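You operate a simulated robot arm through the tools that you are given. There is no shell and no other tool.

The job below is to be done with a simulated robot arm. You get a single attempt, and the scene is never put back.

TASK
Uncross the spool wires: white plug to socket 7, black to 5, yellow to 3, orange to 2.
Fine: four moves, one plug at a time; lift no plug while another wire lies across its wire; the blue plug stays.

The check looks at the end state, three seconds after you hand in, the way a careful person would. Anything else that was tipped, shoved, dropped, spilled or broken makes it a failure.

THE ROBOT
A 7-joint arm with a three-finger gripper, fixed in place. Base frame: the origin is on the floor under the middle of its stand, x ahead of it, y to its left, z up. Readings come in mm, rad, newtons and seconds.
It reaches about 1342 mm from its shoulder. Its first joint turns from -2.897 to 2.897 rad. Payload 2.69 kg.
The TCP is the grasp point between the finger pads, 30 mm short of the fingertips. In the tool frame z runs along the fingers and y along their closing line. The gripper opens to 128 mm; its body begins 117 mm behind the TCP.
Orientation is told as [roll, pitch, yaw] about the base's x, y, z axes, in that order, counted from this pose: with the fingers straight down and closing along the base's y, the tool's x points along the base's -x, its y along +y and its z along -z.

THE INTERFACE
- The arm moves only by the tool drive_tool. Its argument "motion" is a list of rows, each a list of 3 entries, a list of its own where there are three numbers: the shift along the tool's x, y, z in mm, then the turn, a rotation vector about the tool's x, y, z in degrees, then the opening in per cent of the stroke, from 0 (shut) to 100 (fully open). In form: [[[x, y, z], [rx, ry, rz], grip], ...]. A call has 1 to 20 rows; each row is the pose to reach, as a shift and turn from the pose commanded when the call began, along the tool's axes at that moment. A row lasts 0.2 s, in which the tool goes at most 50 mm and 0.15 rad; a call with a longer step from one row to the next is refused whole, and so is a gripper value outside its range. Where a pose cannot be reached the arm comes as near as it can. A force on the tool above 40 N (or 10 N above the force at the start of the call, whichever is more), or a blocked arm, ends the call early, and 0.2 s more pass. Each finger travels about 127 mm/s and halts on what it meets, pressing with about 27 N; the grip force reading is that of the motor and also rises with nothing between the fingers. The clock runs only during rows and for 0.2 s after the last one: add rows that repeat a pose to give the fingers time. The reply holds the time, the measured pose of the TCP, the force on the tool along the base axes, the opening and the grip force, in the units named above and with some noise, with the torque about the TCP (base axes, N m) and any sound that the robot's microphone picked up.
- Cameras (640 x 400 px; columns grow to the right, rows downward): "scene" is fixed at [221.6, 499.7, 1456.1]; the picture's right is [-0.42, -0.91, 0.00], its down [-0.52, 0.24, -0.82] and it looks along [0.75, -0.34, -0.57] (base axes); focal length 356 px, centre (320, 200). "wrist" rides on the gripper at [58, 54, -131] in the tool frame; the picture's right is [-0.68, 0.74, 0.00], its down [-0.62, -0.57, -0.55] and it looks along [-0.40, -0.37, 0.84] (tool axes); focal length 234 px, centre (320, 200). There is no depth. A picture from a camera that has moved, and an enlarged one, comes with that camera's place and axes in the base frame and with its lens.
- get_image(camera): a new picture of that camera. It takes no simulated time.
- slide_trunk(by): moves the trunk up (or, below 0, down) by that many mm; the arm rides with it, the base frame stays. It gives what a move gives, with no picture.
- close_up(camera, box): a new picture of the part [left, top, right, bottom] of that camera's present view, enlarged. It takes no simulated time.
- hand_in(): hands the job in; it is judged then, once.

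Places have to be worked out from the pictures, the camera data and where the tool is seen. Open the gripper and draw the arm clear of the work before you hand the job in, unless the task says otherwise.

The tools are called after ">>>" as name(argument=value, ...) on one line, values as JSON. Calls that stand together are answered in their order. drive_tool: Moves the arm, as the interface text tells. Its arguments: {"type":"object","properties":{"motion":{"type":"array","items":{"type":"array"}}},"required":["motion"]} The other tools are called the same way: slide_trunk (by) moves the trunk up or down; get_image (camera) takes a picture; close_up (camera, box) takes an enlarged picture of a part of a camera's view; hand_in () hands the job in.

At the start:

```text
time_s: 0.0
tcp_pos: [697.5, 14.9, 1159.0]
orientation: [-0.001, 0.0, -0.002]
contact_force: [-0.3, 0.4, 0.7]
ft_torque: [-0.02, -0.03, -0.01]
finger_gap: 128.3
grip_force: 0.0
trunk travel left (down, up): [-150.0, 200.0]
```

scene: 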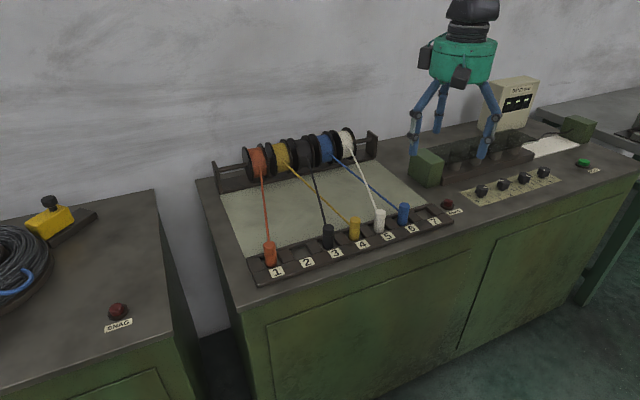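
wrist: 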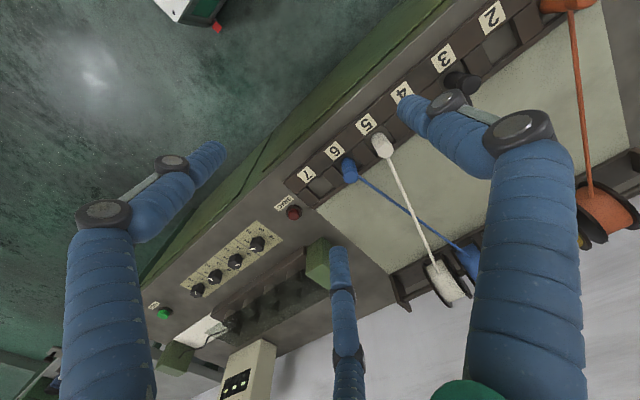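

I'll begin by looking closely at the panel to learn the wires, plugs and sockets before moving anything.

>>> close_up(camera="scene", box=[200, 110, 460, 290])

>>> close_up(camera="scene", box=[240, 190, 360, 290])

>>> close_up(camera="scene", box=[340, 180, 460, 260])

>>> close_up(camera="wrist", box=[280, 0, 640, 310])

```text
2.22 times, centred on (330, 200) of scene
camera zoom: at [221.6, 499.7, 1456.1], right [-0.42, -0.91, 0.0], down [-0.52, 0.24, -0.82], along [0.75, -0.34, -0.57], focal length 790 px, centre (298, 200)
```

zoom: 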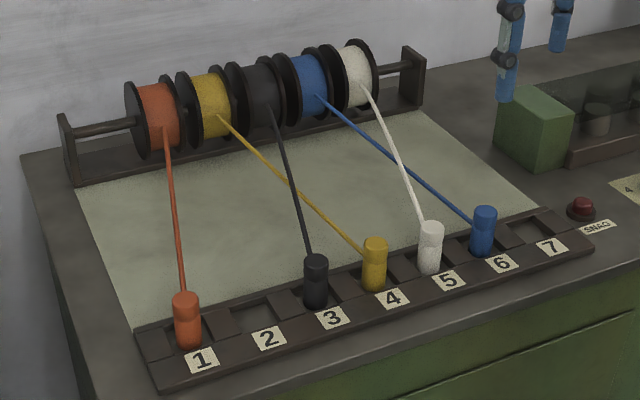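

```text
4.00 times, centred on (300, 240) of scene
camera zoom: at [221.6, 499.7, 1456.1], right [-0.42, -0.91, 0.0], down [-0.52, 0.24, -0.82], along [0.75, -0.34, -0.57], focal length 1423 px, centre (400, 40)
```

zoom: 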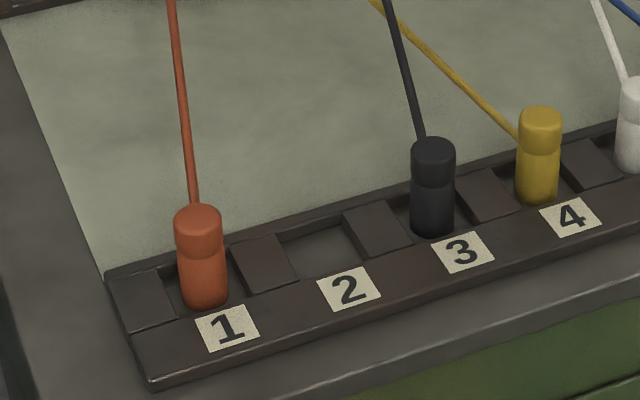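

```text
5.00 times, centred on (400, 220) of scene
camera zoom: at [221.6, 499.7, 1456.1], right [-0.42, -0.91, 0.0], down [-0.52, 0.24, -0.82], along [0.75, -0.34, -0.57], focal length 1778 px, centre (-80, 100)
```

zoom: 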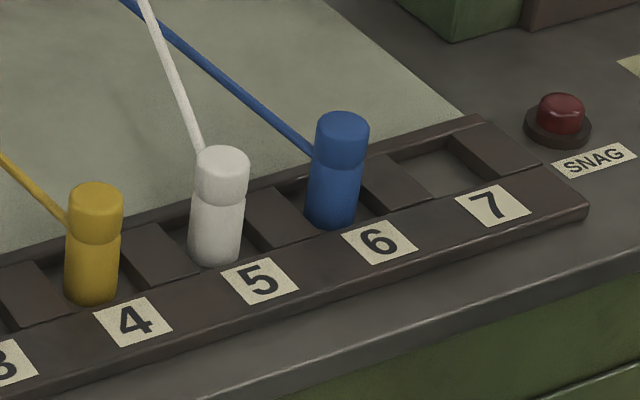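

```text
1.29 times, centred on (460, 155) of wrist
camera zoom: at [639.0, 68.6, 1290.2], right [0.68, 0.74, 0.0], down [0.62, -0.57, 0.55], along [0.4, -0.37, -0.84], focal length 302 px, centre (139, 258)
```

zoom: 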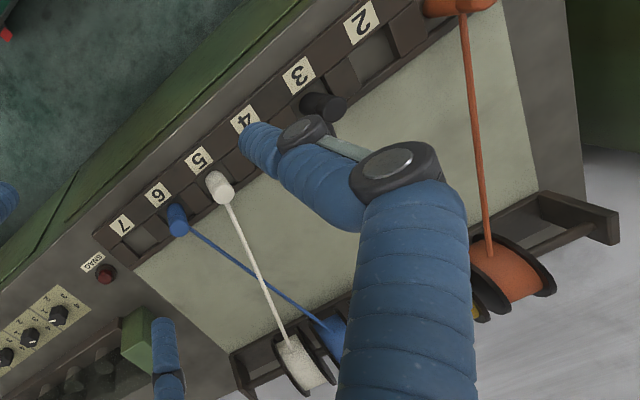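

Socket labels triangulate to a row at x≈790 with ~75 mm pitch along y (5 at y≈45, 7 at y≈-107), panel z≈850. White appears to lie over blue, and black over yellow. First I test in free air how the three fingers close.

>>> drive_tool(motion=[[[0, 0, 0], [0, 0, 0], 40], [[0, 0, 0], [0, 0, 0], 40], [[0, 0, 0], [0, 0, 0], 40], [[0, 0, 0], [0, 0, 0], 40]])

>>> get_image(camera="wrist")

>>> close_up(camera="scene", box=[360, 0, 560, 200])

```text
time_s: 1.0
tcp_pos: [697.1, 16.0, 1159.0]
orientation: [-0.001, -0.001, 0.001]
contact_force: [0.5, 0.5, 0.0]
ft_torque: [-0.02, 0.0, -0.02]
finger_gap: 51.2
grip_force: 0.1
trunk travel left (down, up): [-150.0, 200.0]
```

```text
taken
camera wrist: at [639.0, 68.6, 1290.2], right [0.68, 0.74, 0.0], down [0.62, -0.56, 0.55], along [0.4, -0.37, -0.84], focal length 234 px, centre (320, 200)
```

wrist: 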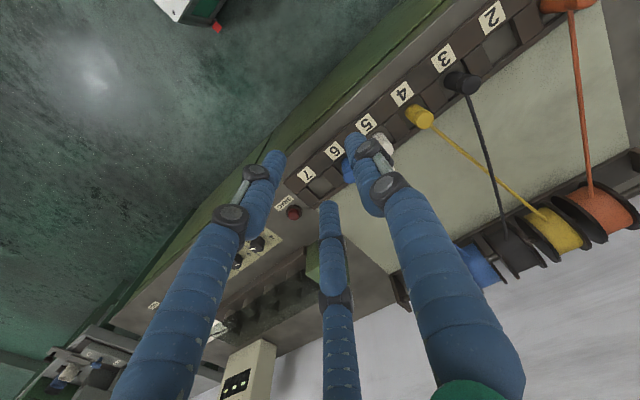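

```text
2.00 times, centred on (460, 100) of scene
camera zoom: at [221.6, 499.7, 1456.1], right [-0.42, -0.91, 0.0], down [-0.52, 0.24, -0.82], along [0.75, -0.34, -0.57], focal length 711 px, centre (40, 400)
```

zoom: 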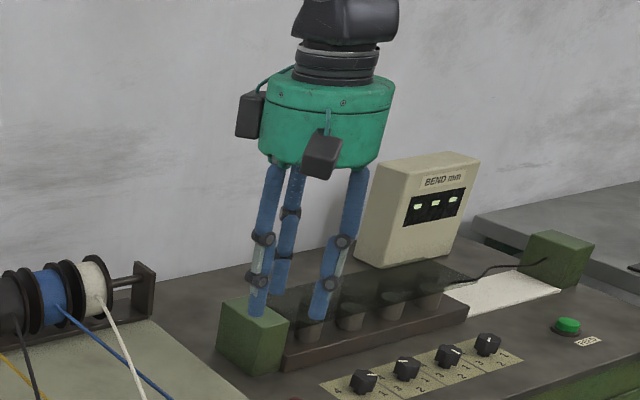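

The fingers close radially at 120°, with the thumb at tool +y. I'll turn the tool -90° about its z so the thumb faces the robot (-x) and the other two fingers straddle the wire, and move above socket 5 while staying high.

>>> drive_tool(motion=[[[-8, 2, 0], [0, 0, -6], 40], [[-16, 4, 0], [0, 0, -12], 40], [[-24, 6, 0], [0, 0, -18], 40], [[-32, 8, 0], [0, 0, -24], 40], [[-40, 10, 0], [0, 0, -30], 40], [[-48, 12, 0], [0, 0, -36], 40], [[-56, 14, 0], [0, 0, -42], 40], [[-64, 17, 0], [0, 0, -48], 40], [[-72, 20, 0], [0, 0, -54], 40], [[-80, 22, 0], [0, 0, -60], 40], [[-88, 25, 0], [0, 0, -66], 40], [[-97, 28, 0], [0, 0, -72], 40], [[-106, 30, 0], [0, 0, -78], 40], [[-116, 33, 0], [0, 0, -84], 40], [[-126, 35, 0], [0, 0, -90], 40], [[-126, 35, 0], [0, 0, -90], 40]])

>>> get_image(camera="wrist")

>>> get_image(camera="scene")

```text
time_s: 4.4
tcp_pos: [823.4, 50.8, 1158.4]
orientation: [-0.001, 0.0, 1.572]
contact_force: [0.8, 0.4, -0.5]
ft_torque: [-0.01, 0.02, 0.03]
finger_gap: 51.4
grip_force: 0.0
trunk travel left (down, up): [-150.0, 200.0]
```

```text
taken
camera wrist: at [769.4, -8.2, 1289.9], right [-0.74, 0.68, 0.0], down [0.56, 0.62, 0.55], along [0.37, 0.4, -0.84], focal length 234 px, centre (320, 200)
```

wrist: 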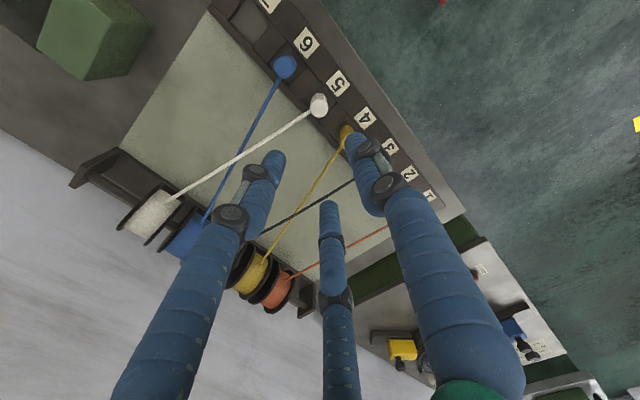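

```text
taken
```

scene: 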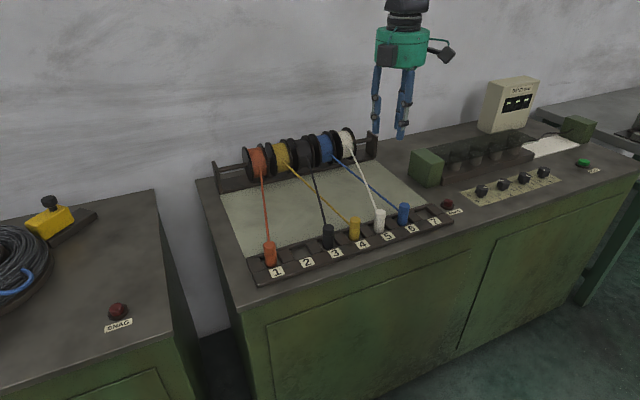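

The tool is turned and high above socket 5. I'll take enlarged wrist views to see which wires lie on top and to measure the plugs.

>>> close_up(camera="wrist", box=[200, 0, 440, 150])

>>> close_up(camera="wrist", box=[120, 50, 360, 260])

>>> close_up(camera="scene", box=[330, 150, 410, 210])

>>> close_up(camera="scene", box=[290, 160, 360, 220])

```text
2.67 times, centred on (320, 75) of wrist
camera zoom: at [769.4, -8.2, 1289.9], right [-0.74, 0.68, 0.0], down [0.56, 0.62, 0.55], along [0.37, 0.4, -0.84], focal length 624 px, centre (320, 533)
```

zoom: 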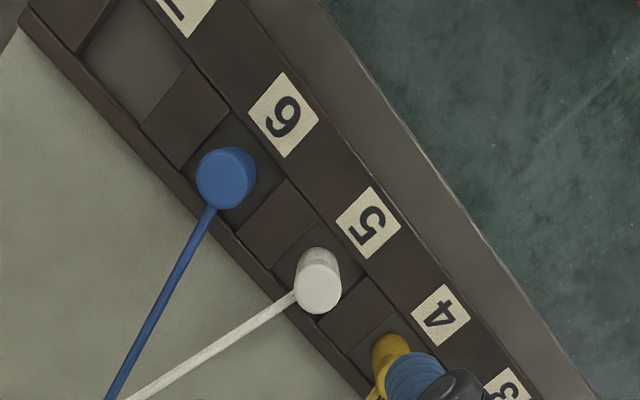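

```text
1.90 times, centred on (240, 155) of wrist
camera zoom: at [769.4, -8.2, 1289.9], right [-0.74, 0.68, 0.0], down [0.56, 0.62, 0.55], along [0.37, 0.4, -0.84], focal length 446 px, centre (472, 286)
```

zoom: 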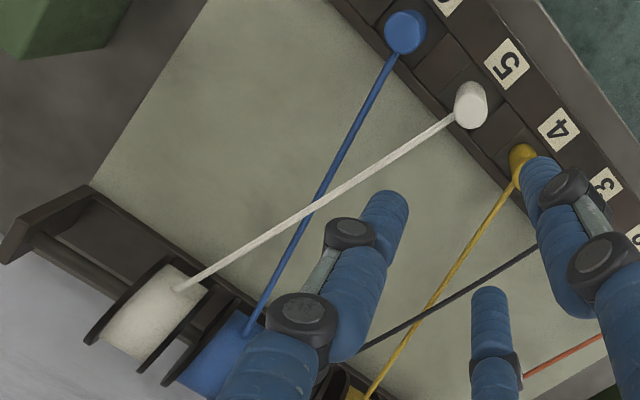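

```text
6.67 times, centred on (370, 180) of scene
camera zoom: at [221.6, 499.7, 1456.1], right [-0.42, -0.91, 0.0], down [-0.52, 0.24, -0.82], along [0.75, -0.34, -0.57], focal length 2371 px, centre (-13, 333)
```

zoom: 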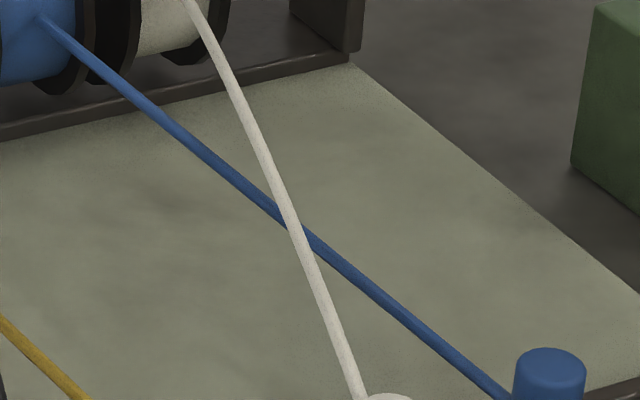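

```text
6.67 times, centred on (325, 190) of scene
camera zoom: at [221.6, 499.7, 1456.1], right [-0.42, -0.91, 0.0], down [-0.52, 0.24, -0.82], along [0.75, -0.34, -0.57], focal length 2371 px, centre (287, 267)
```

zoom: 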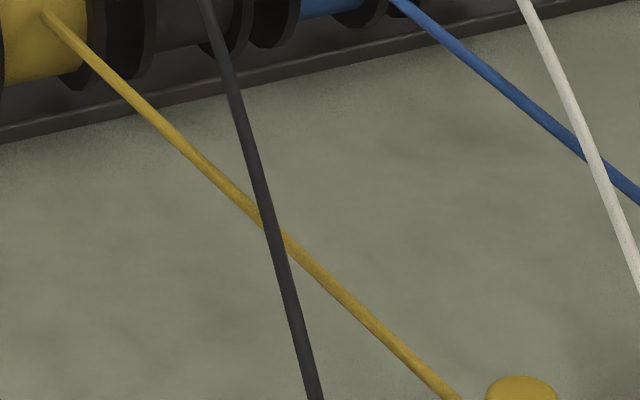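

White is clearly over blue in both views. I want to check the black/yellow crossing from above before settling the order.

>>> close_up(camera="wrist", box=[300, 190, 360, 240])

>>> close_up(camera="scene", box=[310, 180, 330, 195])

```text
8.00 times, centred on (330, 215) of wrist
camera zoom: at [769.4, -8.2, 1289.9], right [-0.74, 0.68, 0.0], down [0.56, 0.62, 0.55], along [0.37, 0.4, -0.84], focal length 1873 px, centre (240, 80)
```

zoom: 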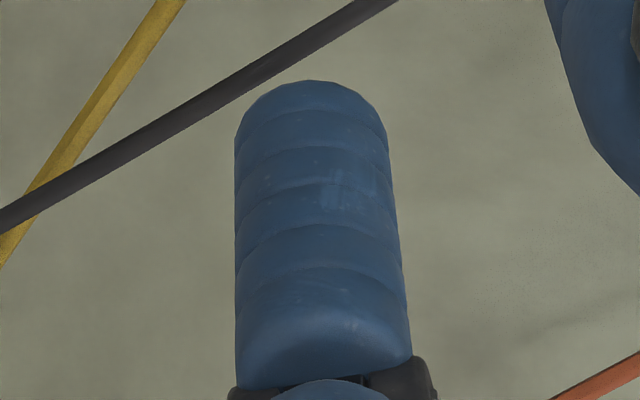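

```text
16.00 times, centred on (320, 188) of scene
camera zoom: at [221.6, 499.7, 1456.1], right [-0.42, -0.91, 0.0], down [-0.52, 0.24, -0.82], along [0.75, -0.34, -0.57], focal length 5691 px, centre (320, 400)
```

zoom: 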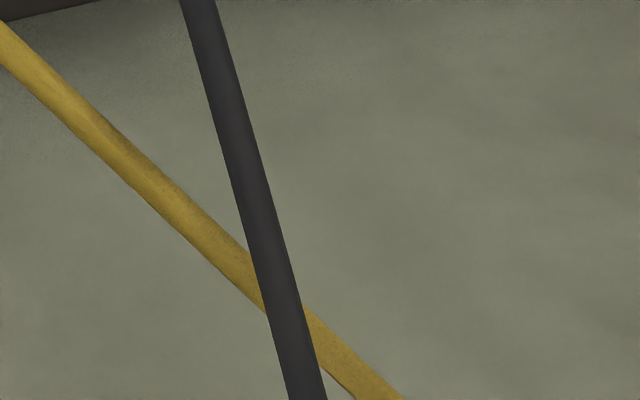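

Black lies over yellow, so the order white, black, yellow, orange respects the rule. Labels fit y≈351, 276, 201, 126, 51, -24, -99 at z≈864, and the white plug top is near (823, 51, 912). I'll now inspect the empty sockets.

>>> close_up(camera="scene", box=[410, 195, 460, 235])

>>> close_up(camera="wrist", box=[200, 0, 280, 50])

>>> close_up(camera="scene", box=[290, 235, 340, 275])

>>> close_up(camera="scene", box=[360, 195, 420, 240])

>>> close_up(camera="wrist", box=[290, 75, 370, 125])

```text
10.00 times, centred on (435, 215) of scene
camera zoom: at [221.6, 499.7, 1456.1], right [-0.42, -0.91, 0.0], down [-0.52, 0.24, -0.82], along [0.75, -0.34, -0.57], focal length 3557 px, centre (-830, 50)
```

zoom: 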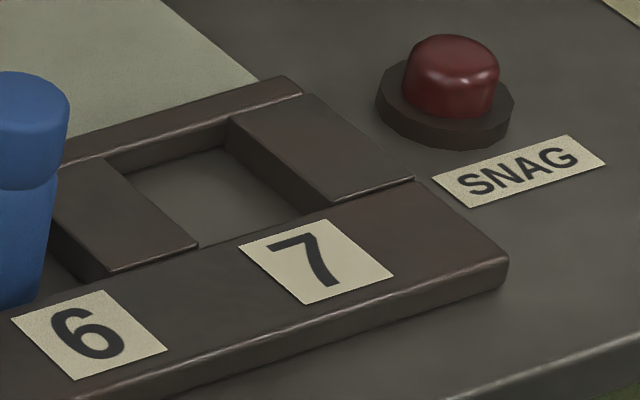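

```text
8.00 times, centred on (240, 25) of wrist
camera zoom: at [769.4, -8.2, 1289.9], right [-0.74, 0.68, 0.0], down [0.56, 0.62, 0.55], along [0.37, 0.4, -0.84], focal length 1873 px, centre (960, 1600)
```

zoom: 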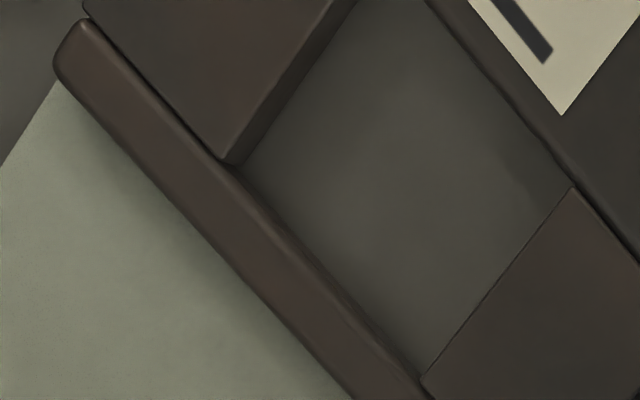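

```text
10.00 times, centred on (315, 255) of scene
camera zoom: at [221.6, 499.7, 1456.1], right [-0.42, -0.91, 0.0], down [-0.52, 0.24, -0.82], along [0.75, -0.34, -0.57], focal length 3557 px, centre (370, -350)
```

zoom: 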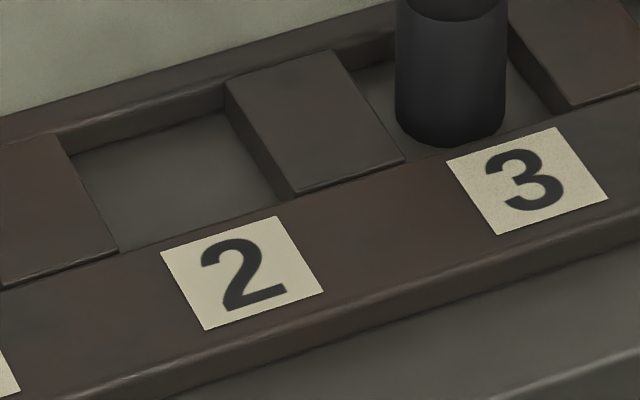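

```text
8.89 times, centred on (390, 218) of scene
camera zoom: at [221.6, 499.7, 1456.1], right [-0.42, -0.91, 0.0], down [-0.52, 0.24, -0.82], along [0.75, -0.34, -0.57], focal length 3162 px, centre (-302, 44)
```

zoom: 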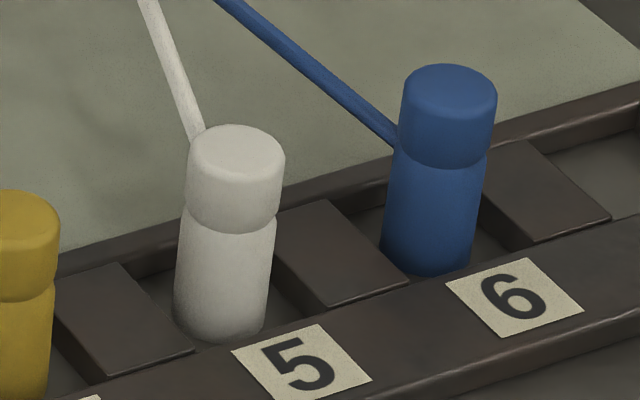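

```text
8.00 times, centred on (330, 100) of wrist
camera zoom: at [769.4, -8.2, 1289.9], right [-0.74, 0.68, 0.0], down [0.56, 0.62, 0.55], along [0.37, 0.4, -0.84], focal length 1873 px, centre (240, 1000)
```

zoom: 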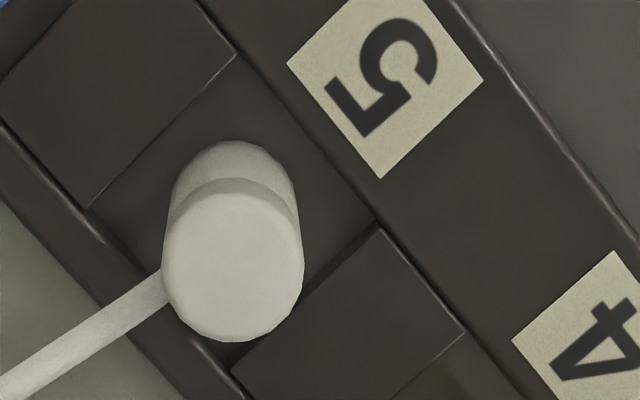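

The sockets are shallow recesses (floor z≈852, rim z≈864), and plugs are about 61 mm tall and 28 mm wide. I descend partway above the white plug to refine its position in the wrist view.

>>> drive_tool(motion=[[[1, 0.5, 40], [0, 0, 0], 40], [[2, 0.7, 80], [0, 0, 0], 40], [[2.1, 0.7, 120], [0, 0, 0], 40], [[2.1, 0.7, 158], [0, 0, 0], 40], [[2.1, 0.7, 158], [0, 0, 0], 40]])

>>> get_image(camera="wrist")

>>> close_up(camera="scene", box=[320, 90, 460, 240])

```text
time_s: 5.6
tcp_pos: [823.6, 49.9, 999.6]
orientation: [0.0, 0.0, 1.571]
contact_force: [0.9, -0.1, 0.1]
ft_torque: [0.01, 0.05, 0.02]
finger_gap: 51.3
grip_force: 0.1
trunk travel left (down, up): [-150.0, 200.0]
```

```text
taken
camera wrist: at [769.6, -9.6, 1129.9], right [-0.74, 0.68, 0.0], down [0.57, 0.62, 0.55], along [0.37, 0.4, -0.84], focal length 234 px, centre (320, 200)
```

wrist: 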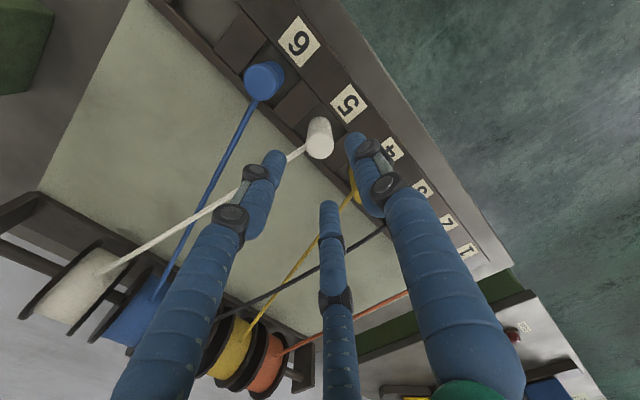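

```text
2.67 times, centred on (390, 165) of scene
camera zoom: at [221.6, 499.7, 1456.1], right [-0.42, -0.91, 0.0], down [-0.52, 0.24, -0.82], along [0.75, -0.34, -0.57], focal length 949 px, centre (133, 293)
```

zoom: 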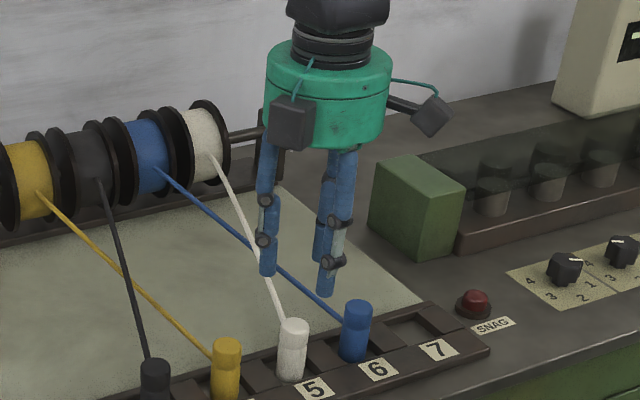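

The camera pose implies the TCP at about (823.6, 48.4, 998.9). I'll zoom on the white plug to measure its offset from the grasp axis.

>>> close_up(camera="wrist", box=[280, 105, 360, 165])

>>> close_up(camera="wrist", box=[230, 50, 310, 110])

```text
6.67 times, centred on (320, 135) of wrist
camera zoom: at [769.6, -9.6, 1129.9], right [-0.74, 0.68, 0.0], down [0.57, 0.62, 0.55], along [0.37, 0.4, -0.84], focal length 1561 px, centre (320, 633)
```

zoom: 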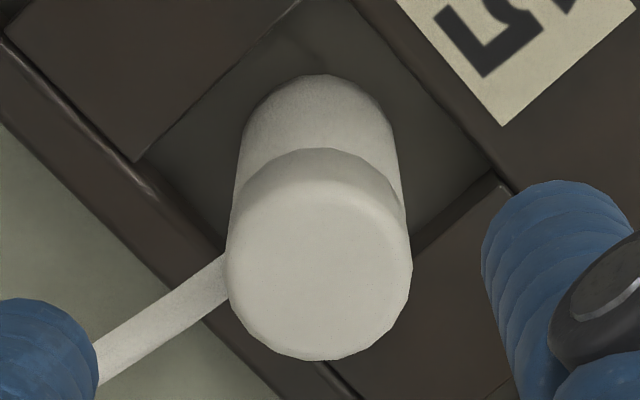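

```text
6.67 times, centred on (270, 80) of wrist
camera zoom: at [769.6, -9.6, 1129.9], right [-0.74, 0.68, 0.0], down [0.57, 0.62, 0.55], along [0.37, 0.4, -0.84], focal length 1561 px, centre (653, 1000)
```

zoom: 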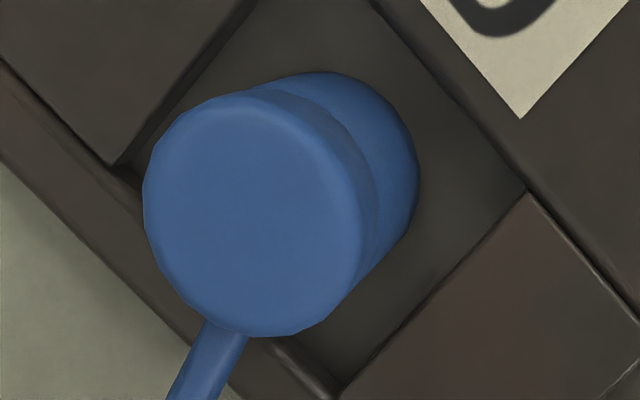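

The white plug's axis is at about (823.0, 48.1) with its top at z≈913, under 1 mm from the tool axis. I descend in small steps with the fingers at about 51 mm, stopping first with the tips just past the plug top.

>>> drive_tool(motion=[[[0.3, 0.6, 20], [0, 0, 0], 40], [[0.3, 0.6, 40], [0, 0, 0], 40], [[0.3, 0.6, 55], [0, 0, 0], 40], [[0.3, 0.6, 65], [0, 0, 0], 40], [[0.3, 0.6, 65], [0, 0, 0], 40]])

>>> get_image(camera="wrist")

>>> close_up(camera="scene", box=[330, 150, 430, 240])

```text
time_s: 6.8
tcp_pos: [822.4, 48.6, 935.7]
orientation: [0.001, 0.0, 1.571]
contact_force: [0.7, 0.1, -0.1]
ft_torque: [-0.04, -0.02, -0.01]
finger_gap: 51.2
grip_force: 0.0
trunk travel left (down, up): [-150.0, 200.0]
```

```text
taken
camera wrist: at [768.1, -10.4, 1066.8], right [-0.74, 0.68, 0.0], down [0.57, 0.62, 0.55], along [0.37, 0.4, -0.84], focal length 234 px, centre (320, 200)
```

wrist: 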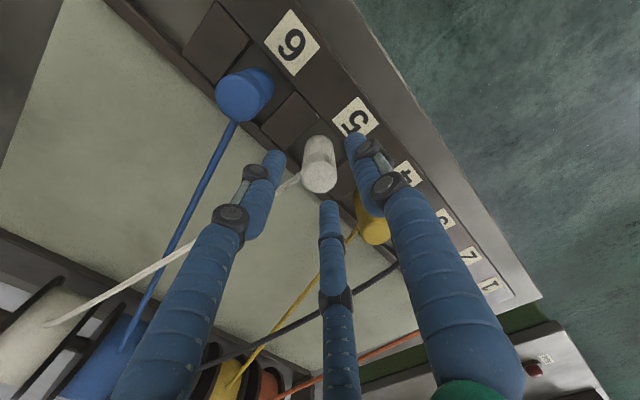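

```text
4.44 times, centred on (380, 195) of scene
camera zoom: at [221.6, 499.7, 1456.1], right [-0.42, -0.91, 0.0], down [-0.52, 0.24, -0.82], along [0.75, -0.34, -0.57], focal length 1581 px, centre (53, 222)
```

zoom: 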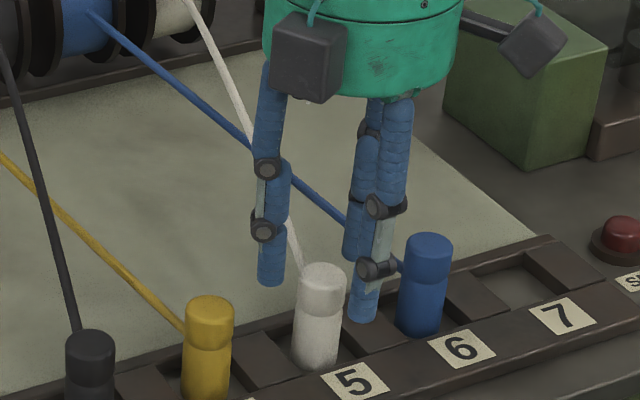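

The tips are just past the plug top; the scene view suggests a few mm of offset, so I zoom in the wrist view to check centring before going lower.

>>> close_up(camera="wrist", box=[260, 120, 380, 220])

>>> close_up(camera="scene", box=[360, 190, 420, 240])

```text
4.00 times, centred on (320, 170) of wrist
camera zoom: at [768.1, -10.4, 1066.8], right [-0.74, 0.68, 0.0], down [0.57, 0.62, 0.55], along [0.37, 0.4, -0.84], focal length 937 px, centre (320, 320)
```

zoom: 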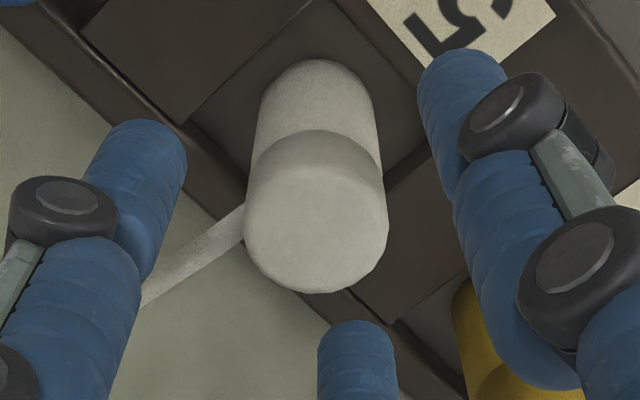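

```text
8.00 times, centred on (390, 215) of scene
camera zoom: at [221.6, 499.7, 1456.1], right [-0.42, -0.91, 0.0], down [-0.52, 0.24, -0.82], along [0.75, -0.34, -0.57], focal length 2846 px, centre (-240, 80)
```

zoom: 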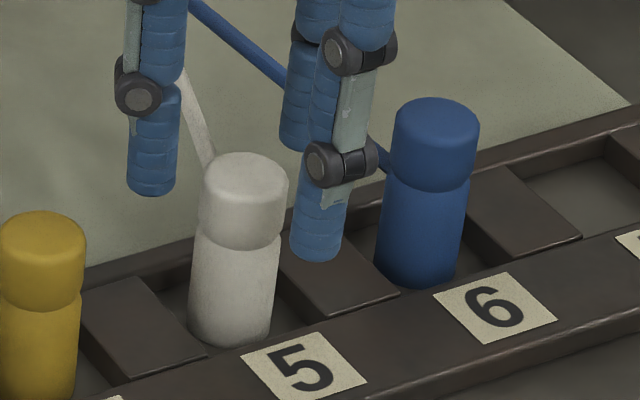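

Combining the three wrist views gives the plug axis at about (824, 49.3) with its top near z 911, and the scene view also puts the plug ~3 mm to +x/+y of the tool. I correct by about 2 mm in each and lower to grasp height (TCP z≈899, tips just above the rim), still open.

>>> drive_tool(motion=[[[-2.2, -2.2, 0], [0, 0, 0], 40], [[-2.2, -2.2, 12], [0, 0, 0], 40], [[-2.2, -2.2, 24], [0, 0, 0], 40], [[-2.2, -2.2, 32], [0, 0, 0], 40], [[-2.2, -2.2, 37], [0, 0, 0], 40], [[-2.2, -2.2, 37], [0, 0, 0], 34], [[-2.2, -2.2, 37], [0, 0, 0], 30], [[-2.2, -2.2, 37], [0, 0, 0], 28], [[-2.2, -2.2, 37], [0, 0, 0], 28]])

>>> close_up(camera="wrist", box=[260, 120, 380, 220])

>>> close_up(camera="scene", box=[350, 180, 420, 240])

```text
time_s: 8.8
tcp_pos: [824.4, 50.3, 898.5]
orientation: [0.002, 0.0, 1.572]
contact_force: [-0.4, -0.5, 1.0]
ft_torque: [0.02, 0.04, -0.01]
finger_gap: 36.0
grip_force: 0.0
trunk travel left (down, up): [-150.0, 200.0]
```

```text
4.00 times, centred on (320, 170) of wrist
camera zoom: at [769.9, -9.2, 1030.3], right [-0.74, 0.68, 0.0], down [0.57, 0.62, 0.55], along [0.37, 0.4, -0.84], focal length 937 px, centre (320, 320)
```

zoom: 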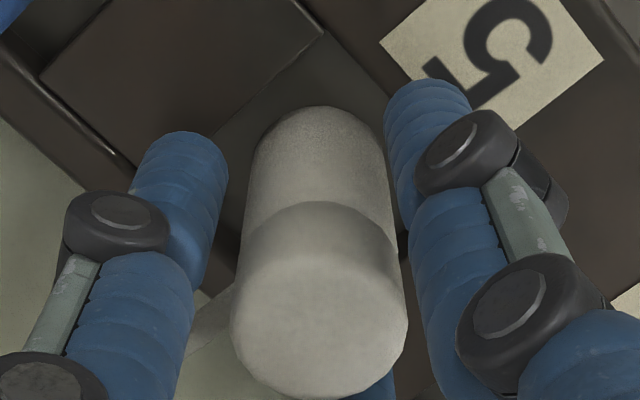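

```text
6.67 times, centred on (385, 210) of scene
camera zoom: at [221.6, 499.7, 1456.1], right [-0.42, -0.91, 0.0], down [-0.52, 0.24, -0.82], along [0.75, -0.34, -0.57], focal length 2371 px, centre (-113, 133)
```

zoom: 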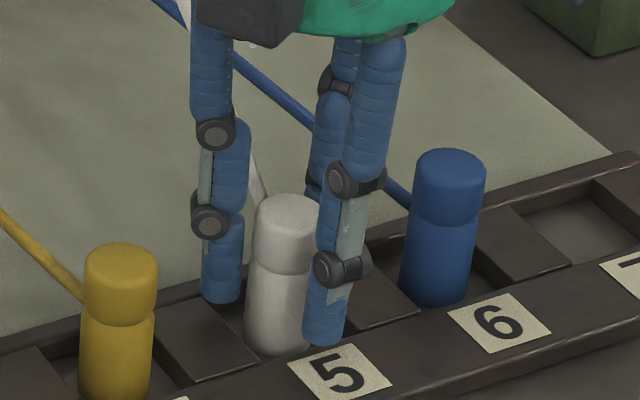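

The gap is 36 mm around the 28 mm plug. I zoom further in both views to compare the clearance on each finger before closing.

>>> close_up(camera="scene", box=[373, 202, 403, 236])

>>> close_up(camera="wrist", box=[280, 130, 350, 225])

```text
11.76 times, centred on (388, 219) of scene
camera zoom: at [221.6, 499.7, 1456.1], right [-0.42, -0.91, 0.0], down [-0.52, 0.24, -0.82], along [0.75, -0.34, -0.57], focal length 4185 px, centre (-480, -24)
```

zoom: 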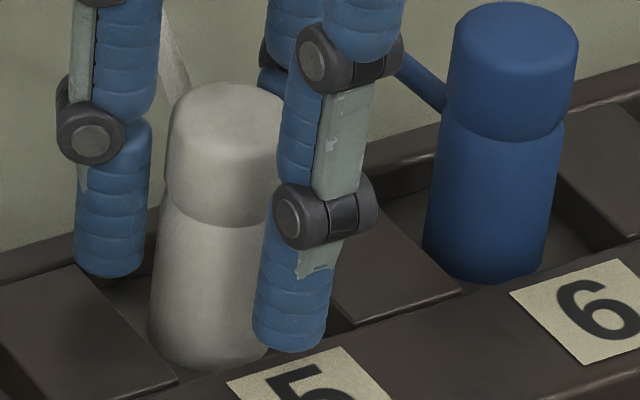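

```text
4.21 times, centred on (315, 178) of wrist
camera zoom: at [769.9, -9.2, 1030.3], right [-0.74, 0.68, 0.0], down [0.57, 0.62, 0.55], along [0.37, 0.4, -0.84], focal length 986 px, centre (341, 295)
```

zoom: 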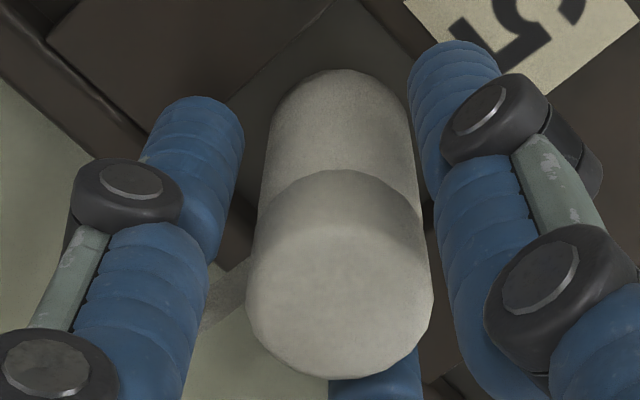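

The visible clearances are about 3–4 mm on each side, so it's centred within about 1 mm. I close gently on the white plug in small steps.

>>> drive_tool(motion=[[[0, 0, 0], [0, 0, 0], 25], [[0, 0, 0], [0, 0, 0], 23], [[0, 0, 0], [0, 0, 0], 21], [[0, 0, 0], [0, 0, 0], 18], [[0, 0, 0], [0, 0, 0], 12], [[0, 0, 0], [0, 0, 0], 5], [[0, 0, 0], [0, 0, 0], 0], [[0, 0, 0], [0, 0, 0], 0], [[0, 0, 0], [0, 0, 0], 0]])

>>> close_up(camera="wrist", box=[260, 120, 380, 220])

>>> close_up(camera="scene", box=[350, 180, 420, 240])

```text
time_s: 10.8
tcp_pos: [823.8, 49.7, 898.9]
orientation: [0.0, 0.001, 1.572]
contact_force: [-0.1, 0.9, -0.7]
ft_torque: [0.01, 0.04, -0.01]
finger_gap: 26.5
grip_force: 27.2
trunk travel left (down, up): [-150.0, 200.0]
```

```text
4.00 times, centred on (320, 170) of wrist
camera zoom: at [769.9, -9.2, 1030.2], right [-0.74, 0.68, 0.0], down [0.57, 0.62, 0.55], along [0.37, 0.4, -0.84], focal length 937 px, centre (320, 320)
```

zoom: 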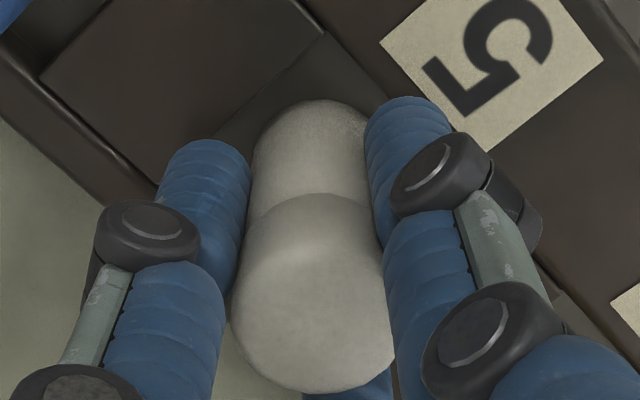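

```text
6.67 times, centred on (385, 210) of scene
camera zoom: at [221.6, 499.7, 1456.1], right [-0.42, -0.91, 0.0], down [-0.52, 0.24, -0.82], along [0.75, -0.34, -0.57], focal length 2371 px, centre (-113, 133)
```

zoom: 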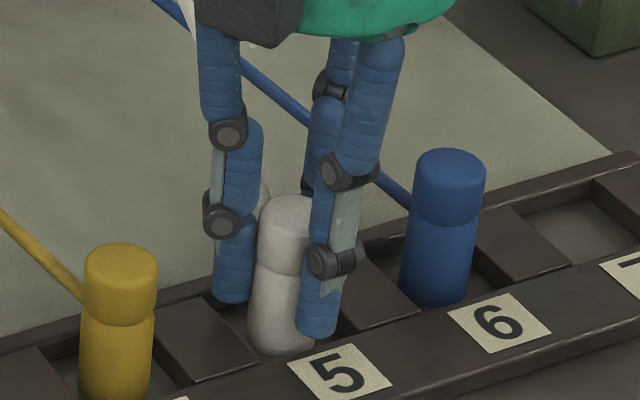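

The white plug is held at 26.5 mm with 27 N. I lift it straight up in stages, watching the force.

>>> drive_tool(motion=[[[0, 0, -8], [0, 0, 0], 0], [[0, 0, -18], [0, 0, 0], 0], [[0, 0, -30], [0, 0, 0], 0], [[0, 0, -30], [0, 0, 0], 0]])

>>> close_up(camera="scene", box=[310, 130, 450, 240])

```text
time_s: 11.8
tcp_pos: [824.0, 51.5, 928.6]
orientation: [0.001, -0.001, 1.571]
contact_force: [0.5, -0.5, -0.1]
ft_torque: [0.0, -0.04, -0.01]
finger_gap: 26.5
grip_force: 27.2
trunk travel left (down, up): [-150.0, 200.0]
```

```text
3.64 times, centred on (380, 185) of scene
camera zoom: at [221.6, 499.7, 1456.1], right [-0.42, -0.91, 0.0], down [-0.52, 0.24, -0.82], along [0.75, -0.34, -0.57], focal length 1294 px, centre (102, 254)
```

zoom: 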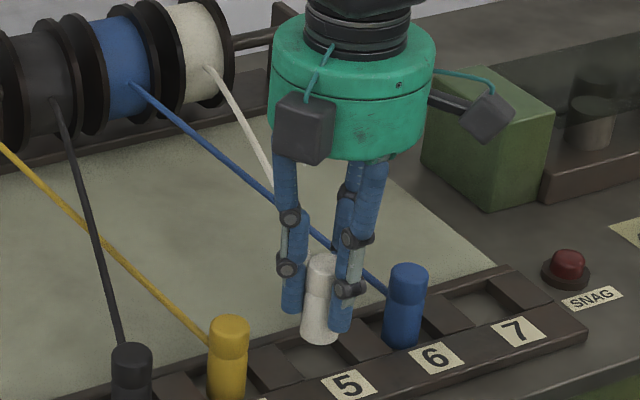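

Lift is clean. From the wrist view, socket 7's recess spans x 802–845 and y -123 to -77, so its centre is about (823.3, -99.7). I raise the plug another 60 mm to clear the blue plug and carry it over to y≈-99.7.

>>> drive_tool(motion=[[[0, 0, -15], [0, 0, 0], 0], [[0, 0, -30], [0, 0, 0], 0], [[0, 0, -45], [0, 0, 0], 0], [[0, 0, -60], [0, 0, 0], 0], [[12, 0, -60], [0, 0, 0], 0], [[30, 0, -60], [0, 0, 0], 0], [[50, 0, -60], [0, 0, 0], 0], [[70, 0, -60], [0, 0, 0], 0], [[90, 0, -60], [0, 0, 0], 0], [[110, 0, -60], [0, 0, 0], 0], [[128, 0, -60], [0, 0, 0], 0], [[142, 0, -60], [0, 0, 0], 0], [[149, 0, -60], [0, 0, 0], 0], [[149, 0, -60], [0, 0, 0], 0]])

>>> get_image(camera="wrist")

>>> close_up(camera="scene", box=[310, 100, 470, 240])

```text
time_s: 14.8
tcp_pos: [824.7, -99.0, 989.0]
orientation: [-0.001, -0.001, 1.571]
contact_force: [-0.1, 0.9, -0.9]
ft_torque: [0.03, 0.02, 0.0]
finger_gap: 26.7
grip_force: 27.1
trunk travel left (down, up): [-150.0, 200.0]
```

```text
taken
camera wrist: at [770.9, -157.4, 1120.4], right [-0.74, 0.68, 0.0], down [0.57, 0.62, 0.55], along [0.37, 0.4, -0.84], focal length 234 px, centre (320, 200)
```

wrist: 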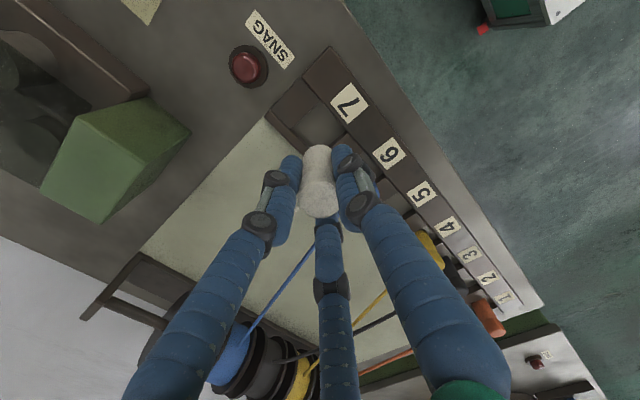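

```text
2.86 times, centred on (390, 170) of scene
camera zoom: at [221.6, 499.7, 1456.1], right [-0.42, -0.91, 0.0], down [-0.52, 0.24, -0.82], along [0.75, -0.34, -0.57], focal length 1016 px, centre (120, 286)
```

zoom: 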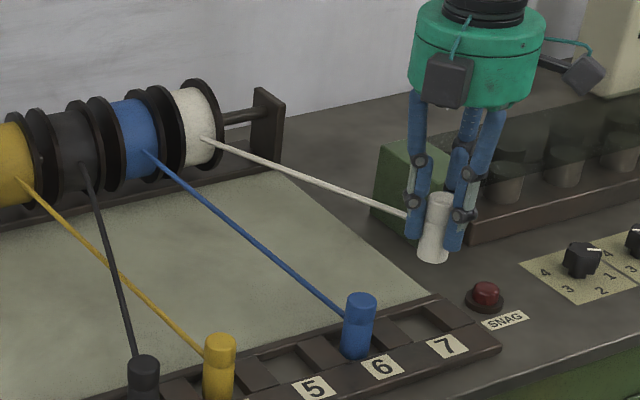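

The white plug hangs over socket 7, bottom well clear. I nudge by about 1 mm to the recess centre and lower 86 mm, leaving a few mm before the floor.

>>> drive_tool(motion=[[[0.4, 1.2, 0], [0, 0, 0], 0], [[0.4, 1.2, 20], [0, 0, 0], 0], [[0.4, 1.2, 40], [0, 0, 0], 0], [[0.4, 1.2, 58], [0, 0, 0], 0], [[0.4, 1.2, 72], [0, 0, 0], 0], [[0.4, 1.2, 81], [0, 0, 0], 0], [[0.4, 1.2, 86], [0, 0, 0], 0], [[0.4, 1.2, 86], [0, 0, 0], 0]])

>>> close_up(camera="wrist", box=[240, 90, 400, 230])

>>> close_up(camera="scene", box=[390, 170, 470, 240])

```text
time_s: 16.6
tcp_pos: [823.4, -99.1, 903.9]
orientation: [0.001, 0.0, 1.571]
contact_force: [0.1, -0.5, -1.5]
ft_torque: [-0.03, 0.01, -0.04]
finger_gap: 26.6
grip_force: 26.7
trunk travel left (down, up): [-150.0, 200.0]
```

```text
2.86 times, centred on (320, 160) of wrist
camera zoom: at [769.8, -157.9, 1034.5], right [-0.74, 0.68, 0.0], down [0.57, 0.62, 0.55], along [0.37, 0.4, -0.84], focal length 669 px, centre (320, 314)
```

zoom: 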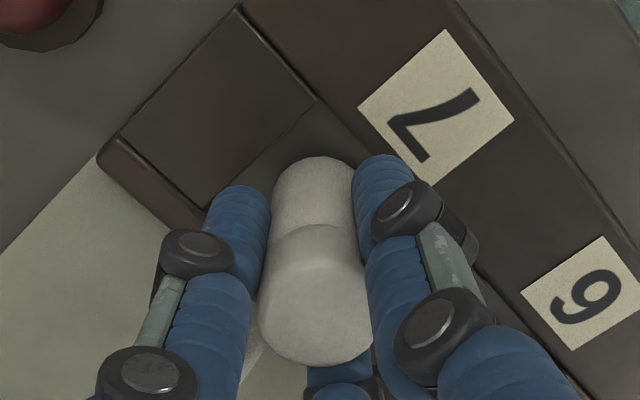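

```text
5.71 times, centred on (430, 205) of scene
camera zoom: at [221.6, 499.7, 1456.1], right [-0.42, -0.91, 0.0], down [-0.52, 0.24, -0.82], along [0.75, -0.34, -0.57], focal length 2033 px, centre (-309, 171)
```

zoom: 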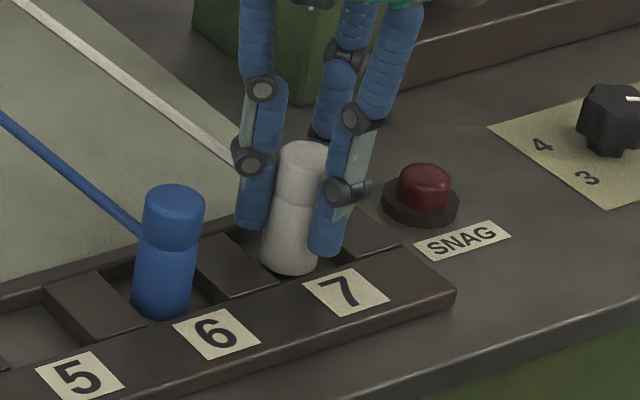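

The plug is inside the socket 7 recess, about 4 mm above the floor. I lower gently until it seats.

>>> drive_tool(motion=[[[0, 0, 1.5], [0, 0, 0], 0], [[0, 0, 3], [0, 0, 0], 0], [[0, 0, 4.2], [0, 0, 0], 0], [[0, 0, 4.2], [0, 0, 0], 0]])

>>> close_up(camera="scene", box=[390, 170, 470, 240])

>>> close_up(camera="wrist", box=[240, 90, 400, 230])

```text
time_s: 17.6
tcp_pos: [823.1, -99.2, 898.9]
orientation: [0.0, 0.001, 1.57]
contact_force: [-0.7, 0.4, -0.1]
ft_torque: [-0.03, 0.01, -0.02]
finger_gap: 26.7
grip_force: 27.4
trunk travel left (down, up): [-150.0, 200.0]
```

```text
5.71 times, centred on (430, 205) of scene
camera zoom: at [221.6, 499.7, 1456.1], right [-0.42, -0.91, 0.0], down [-0.52, 0.24, -0.82], along [0.75, -0.34, -0.57], focal length 2033 px, centre (-309, 171)
```

zoom: 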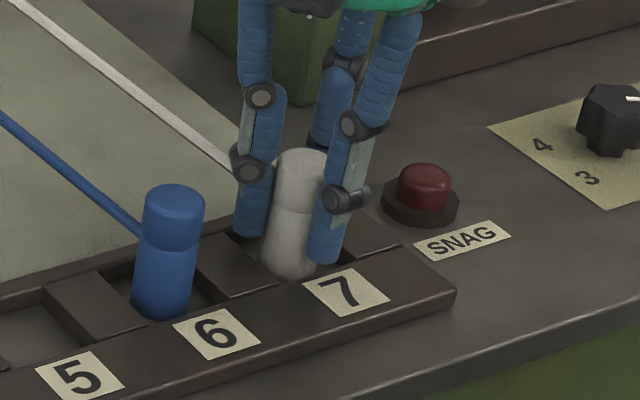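

```text
2.86 times, centred on (320, 160) of wrist
camera zoom: at [769.7, -157.8, 1030.4], right [-0.74, 0.68, 0.0], down [0.57, 0.62, 0.55], along [0.37, 0.4, -0.84], focal length 669 px, centre (320, 314)
```

zoom: 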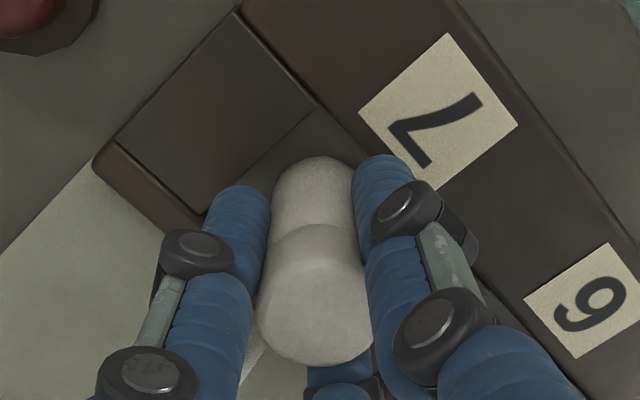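

Height matches the original grasp within 0.2 mm. I press another 0.6 mm to confirm seating and then open the fingers gradually, only to about 50 mm.

>>> drive_tool(motion=[[[0, 0, 0.6], [0, 0, 0], 0], [[0, 0, 0.6], [0, 0, 0], 0]])

```text
time_s: 18.2
tcp_pos: [824.1, -100.1, 899.1]
orientation: [-0.001, -0.001, 1.572]
contact_force: [-0.5, 2.2, 5.0]
ft_torque: [0.13, -0.02, 0.0]
finger_gap: 26.6
grip_force: 27.0
trunk travel left (down, up): [-150.0, 200.0]
```

A 5 N upward reaction shows the plug is seated. I open slowly.

>>> drive_tool(motion=[[[0, 0, 0.3], [0, 0, 0], 20], [[0, 0, 0.3], [0, 0, 0], 22], [[0, 0, 0.3], [0, 0, 0], 24], [[0, 0, 0.3], [0, 0, 0], 28], [[0, 0, 0.3], [0, 0, 0], 34], [[0, 0, 0.3], [0, 0, 0], 40], [[0, 0, 0.3], [0, 0, 0], 40]])

>>> close_up(camera="scene", box=[390, 170, 470, 240])

>>> close_up(camera="wrist", box=[240, 90, 400, 230])

```text
time_s: 19.8
tcp_pos: [823.4, -100.6, 898.9]
orientation: [-0.001, 0.0, 1.571]
contact_force: [0.3, 1.0, 0.2]
ft_torque: [0.06, 0.03, -0.01]
finger_gap: 50.9
grip_force: 0.0
trunk travel left (down, up): [-150.0, 200.0]
```

```text
5.71 times, centred on (430, 205) of scene
camera zoom: at [221.6, 499.7, 1456.1], right [-0.42, -0.91, 0.0], down [-0.52, 0.24, -0.82], along [0.75, -0.34, -0.57], focal length 2033 px, centre (-309, 171)
```

zoom: 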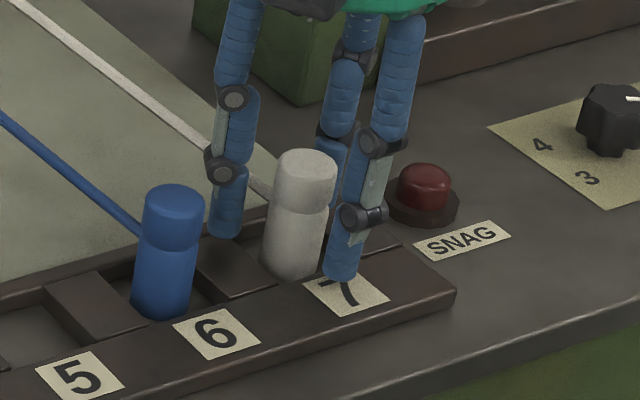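

```text
2.86 times, centred on (320, 160) of wrist
camera zoom: at [769.5, -158.2, 1029.0], right [-0.74, 0.68, 0.0], down [0.57, 0.62, 0.55], along [0.37, 0.4, -0.84], focal length 669 px, centre (320, 314)
```

zoom: 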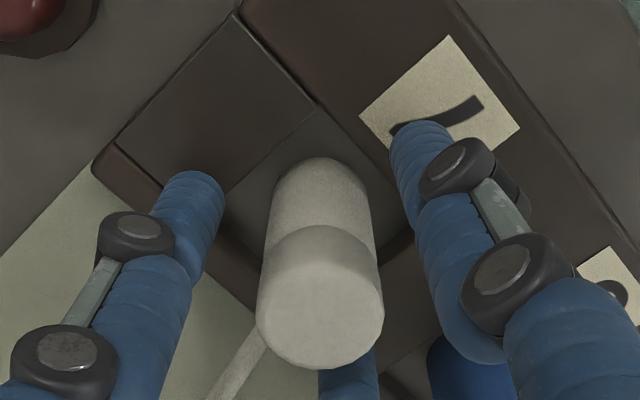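

White stands upright in socket 7 with its wire clear of blue. I retreat straight up and travel high over to socket 3 for the black plug.

>>> drive_tool(motion=[[[0, 0, -10], [0, 0, 0], 40], [[0, 0, -25], [0, 0, 0], 40], [[0, 0, -45], [0, 0, 0], 40], [[0, 0, -70], [0, 0, 0], 40], [[0, 0, -100], [0, 0, 0], 40], [[-20, 0, -120], [0, 0, 0], 40], [[-55, 0, -130], [0, 0, 0], 40], [[-95, 0, -130], [0, 0, 0], 40], [[-135, 0, -130], [0, 0, 0], 40], [[-175, 0, -130], [0, 0, 0], 40], [[-215, 0, -130], [0, 0, 0], 40], [[-255, 0, -130], [0, 0, 0], 40], [[-285, 0, -130], [0, 0, 0], 40], [[-299, 0, -130], [0, 0, 0], 40], [[-299, 0, -130], [0, 0, 0], 40]])

>>> get_image(camera="wrist")

>>> close_up(camera="scene", box=[230, 110, 460, 290])

```text
time_s: 23.0
tcp_pos: [822.9, 199.5, 1028.4]
orientation: [0.002, -0.002, 1.571]
contact_force: [-0.2, -0.2, 0.3]
ft_torque: [0.0, -0.02, -0.02]
finger_gap: 51.1
grip_force: 0.1
trunk travel left (down, up): [-150.0, 200.0]
```

```text
taken
camera wrist: at [769.9, 141.2, 1159.5], right [-0.74, 0.68, 0.0], down [0.57, 0.62, 0.55], along [0.37, 0.4, -0.84], focal length 234 px, centre (320, 200)
```

wrist: 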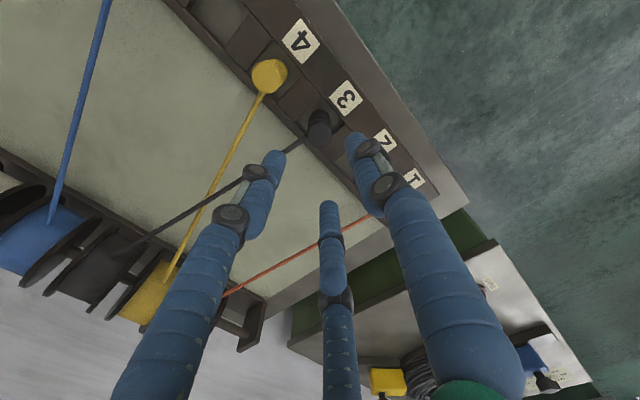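

```text
2.22 times, centred on (345, 200) of scene
camera zoom: at [221.6, 499.7, 1456.1], right [-0.42, -0.91, 0.0], down [-0.52, 0.24, -0.82], along [0.75, -0.34, -0.57], focal length 790 px, centre (264, 200)
```

zoom: 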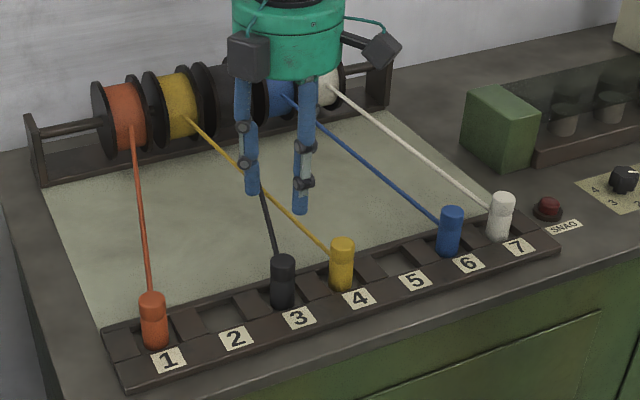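

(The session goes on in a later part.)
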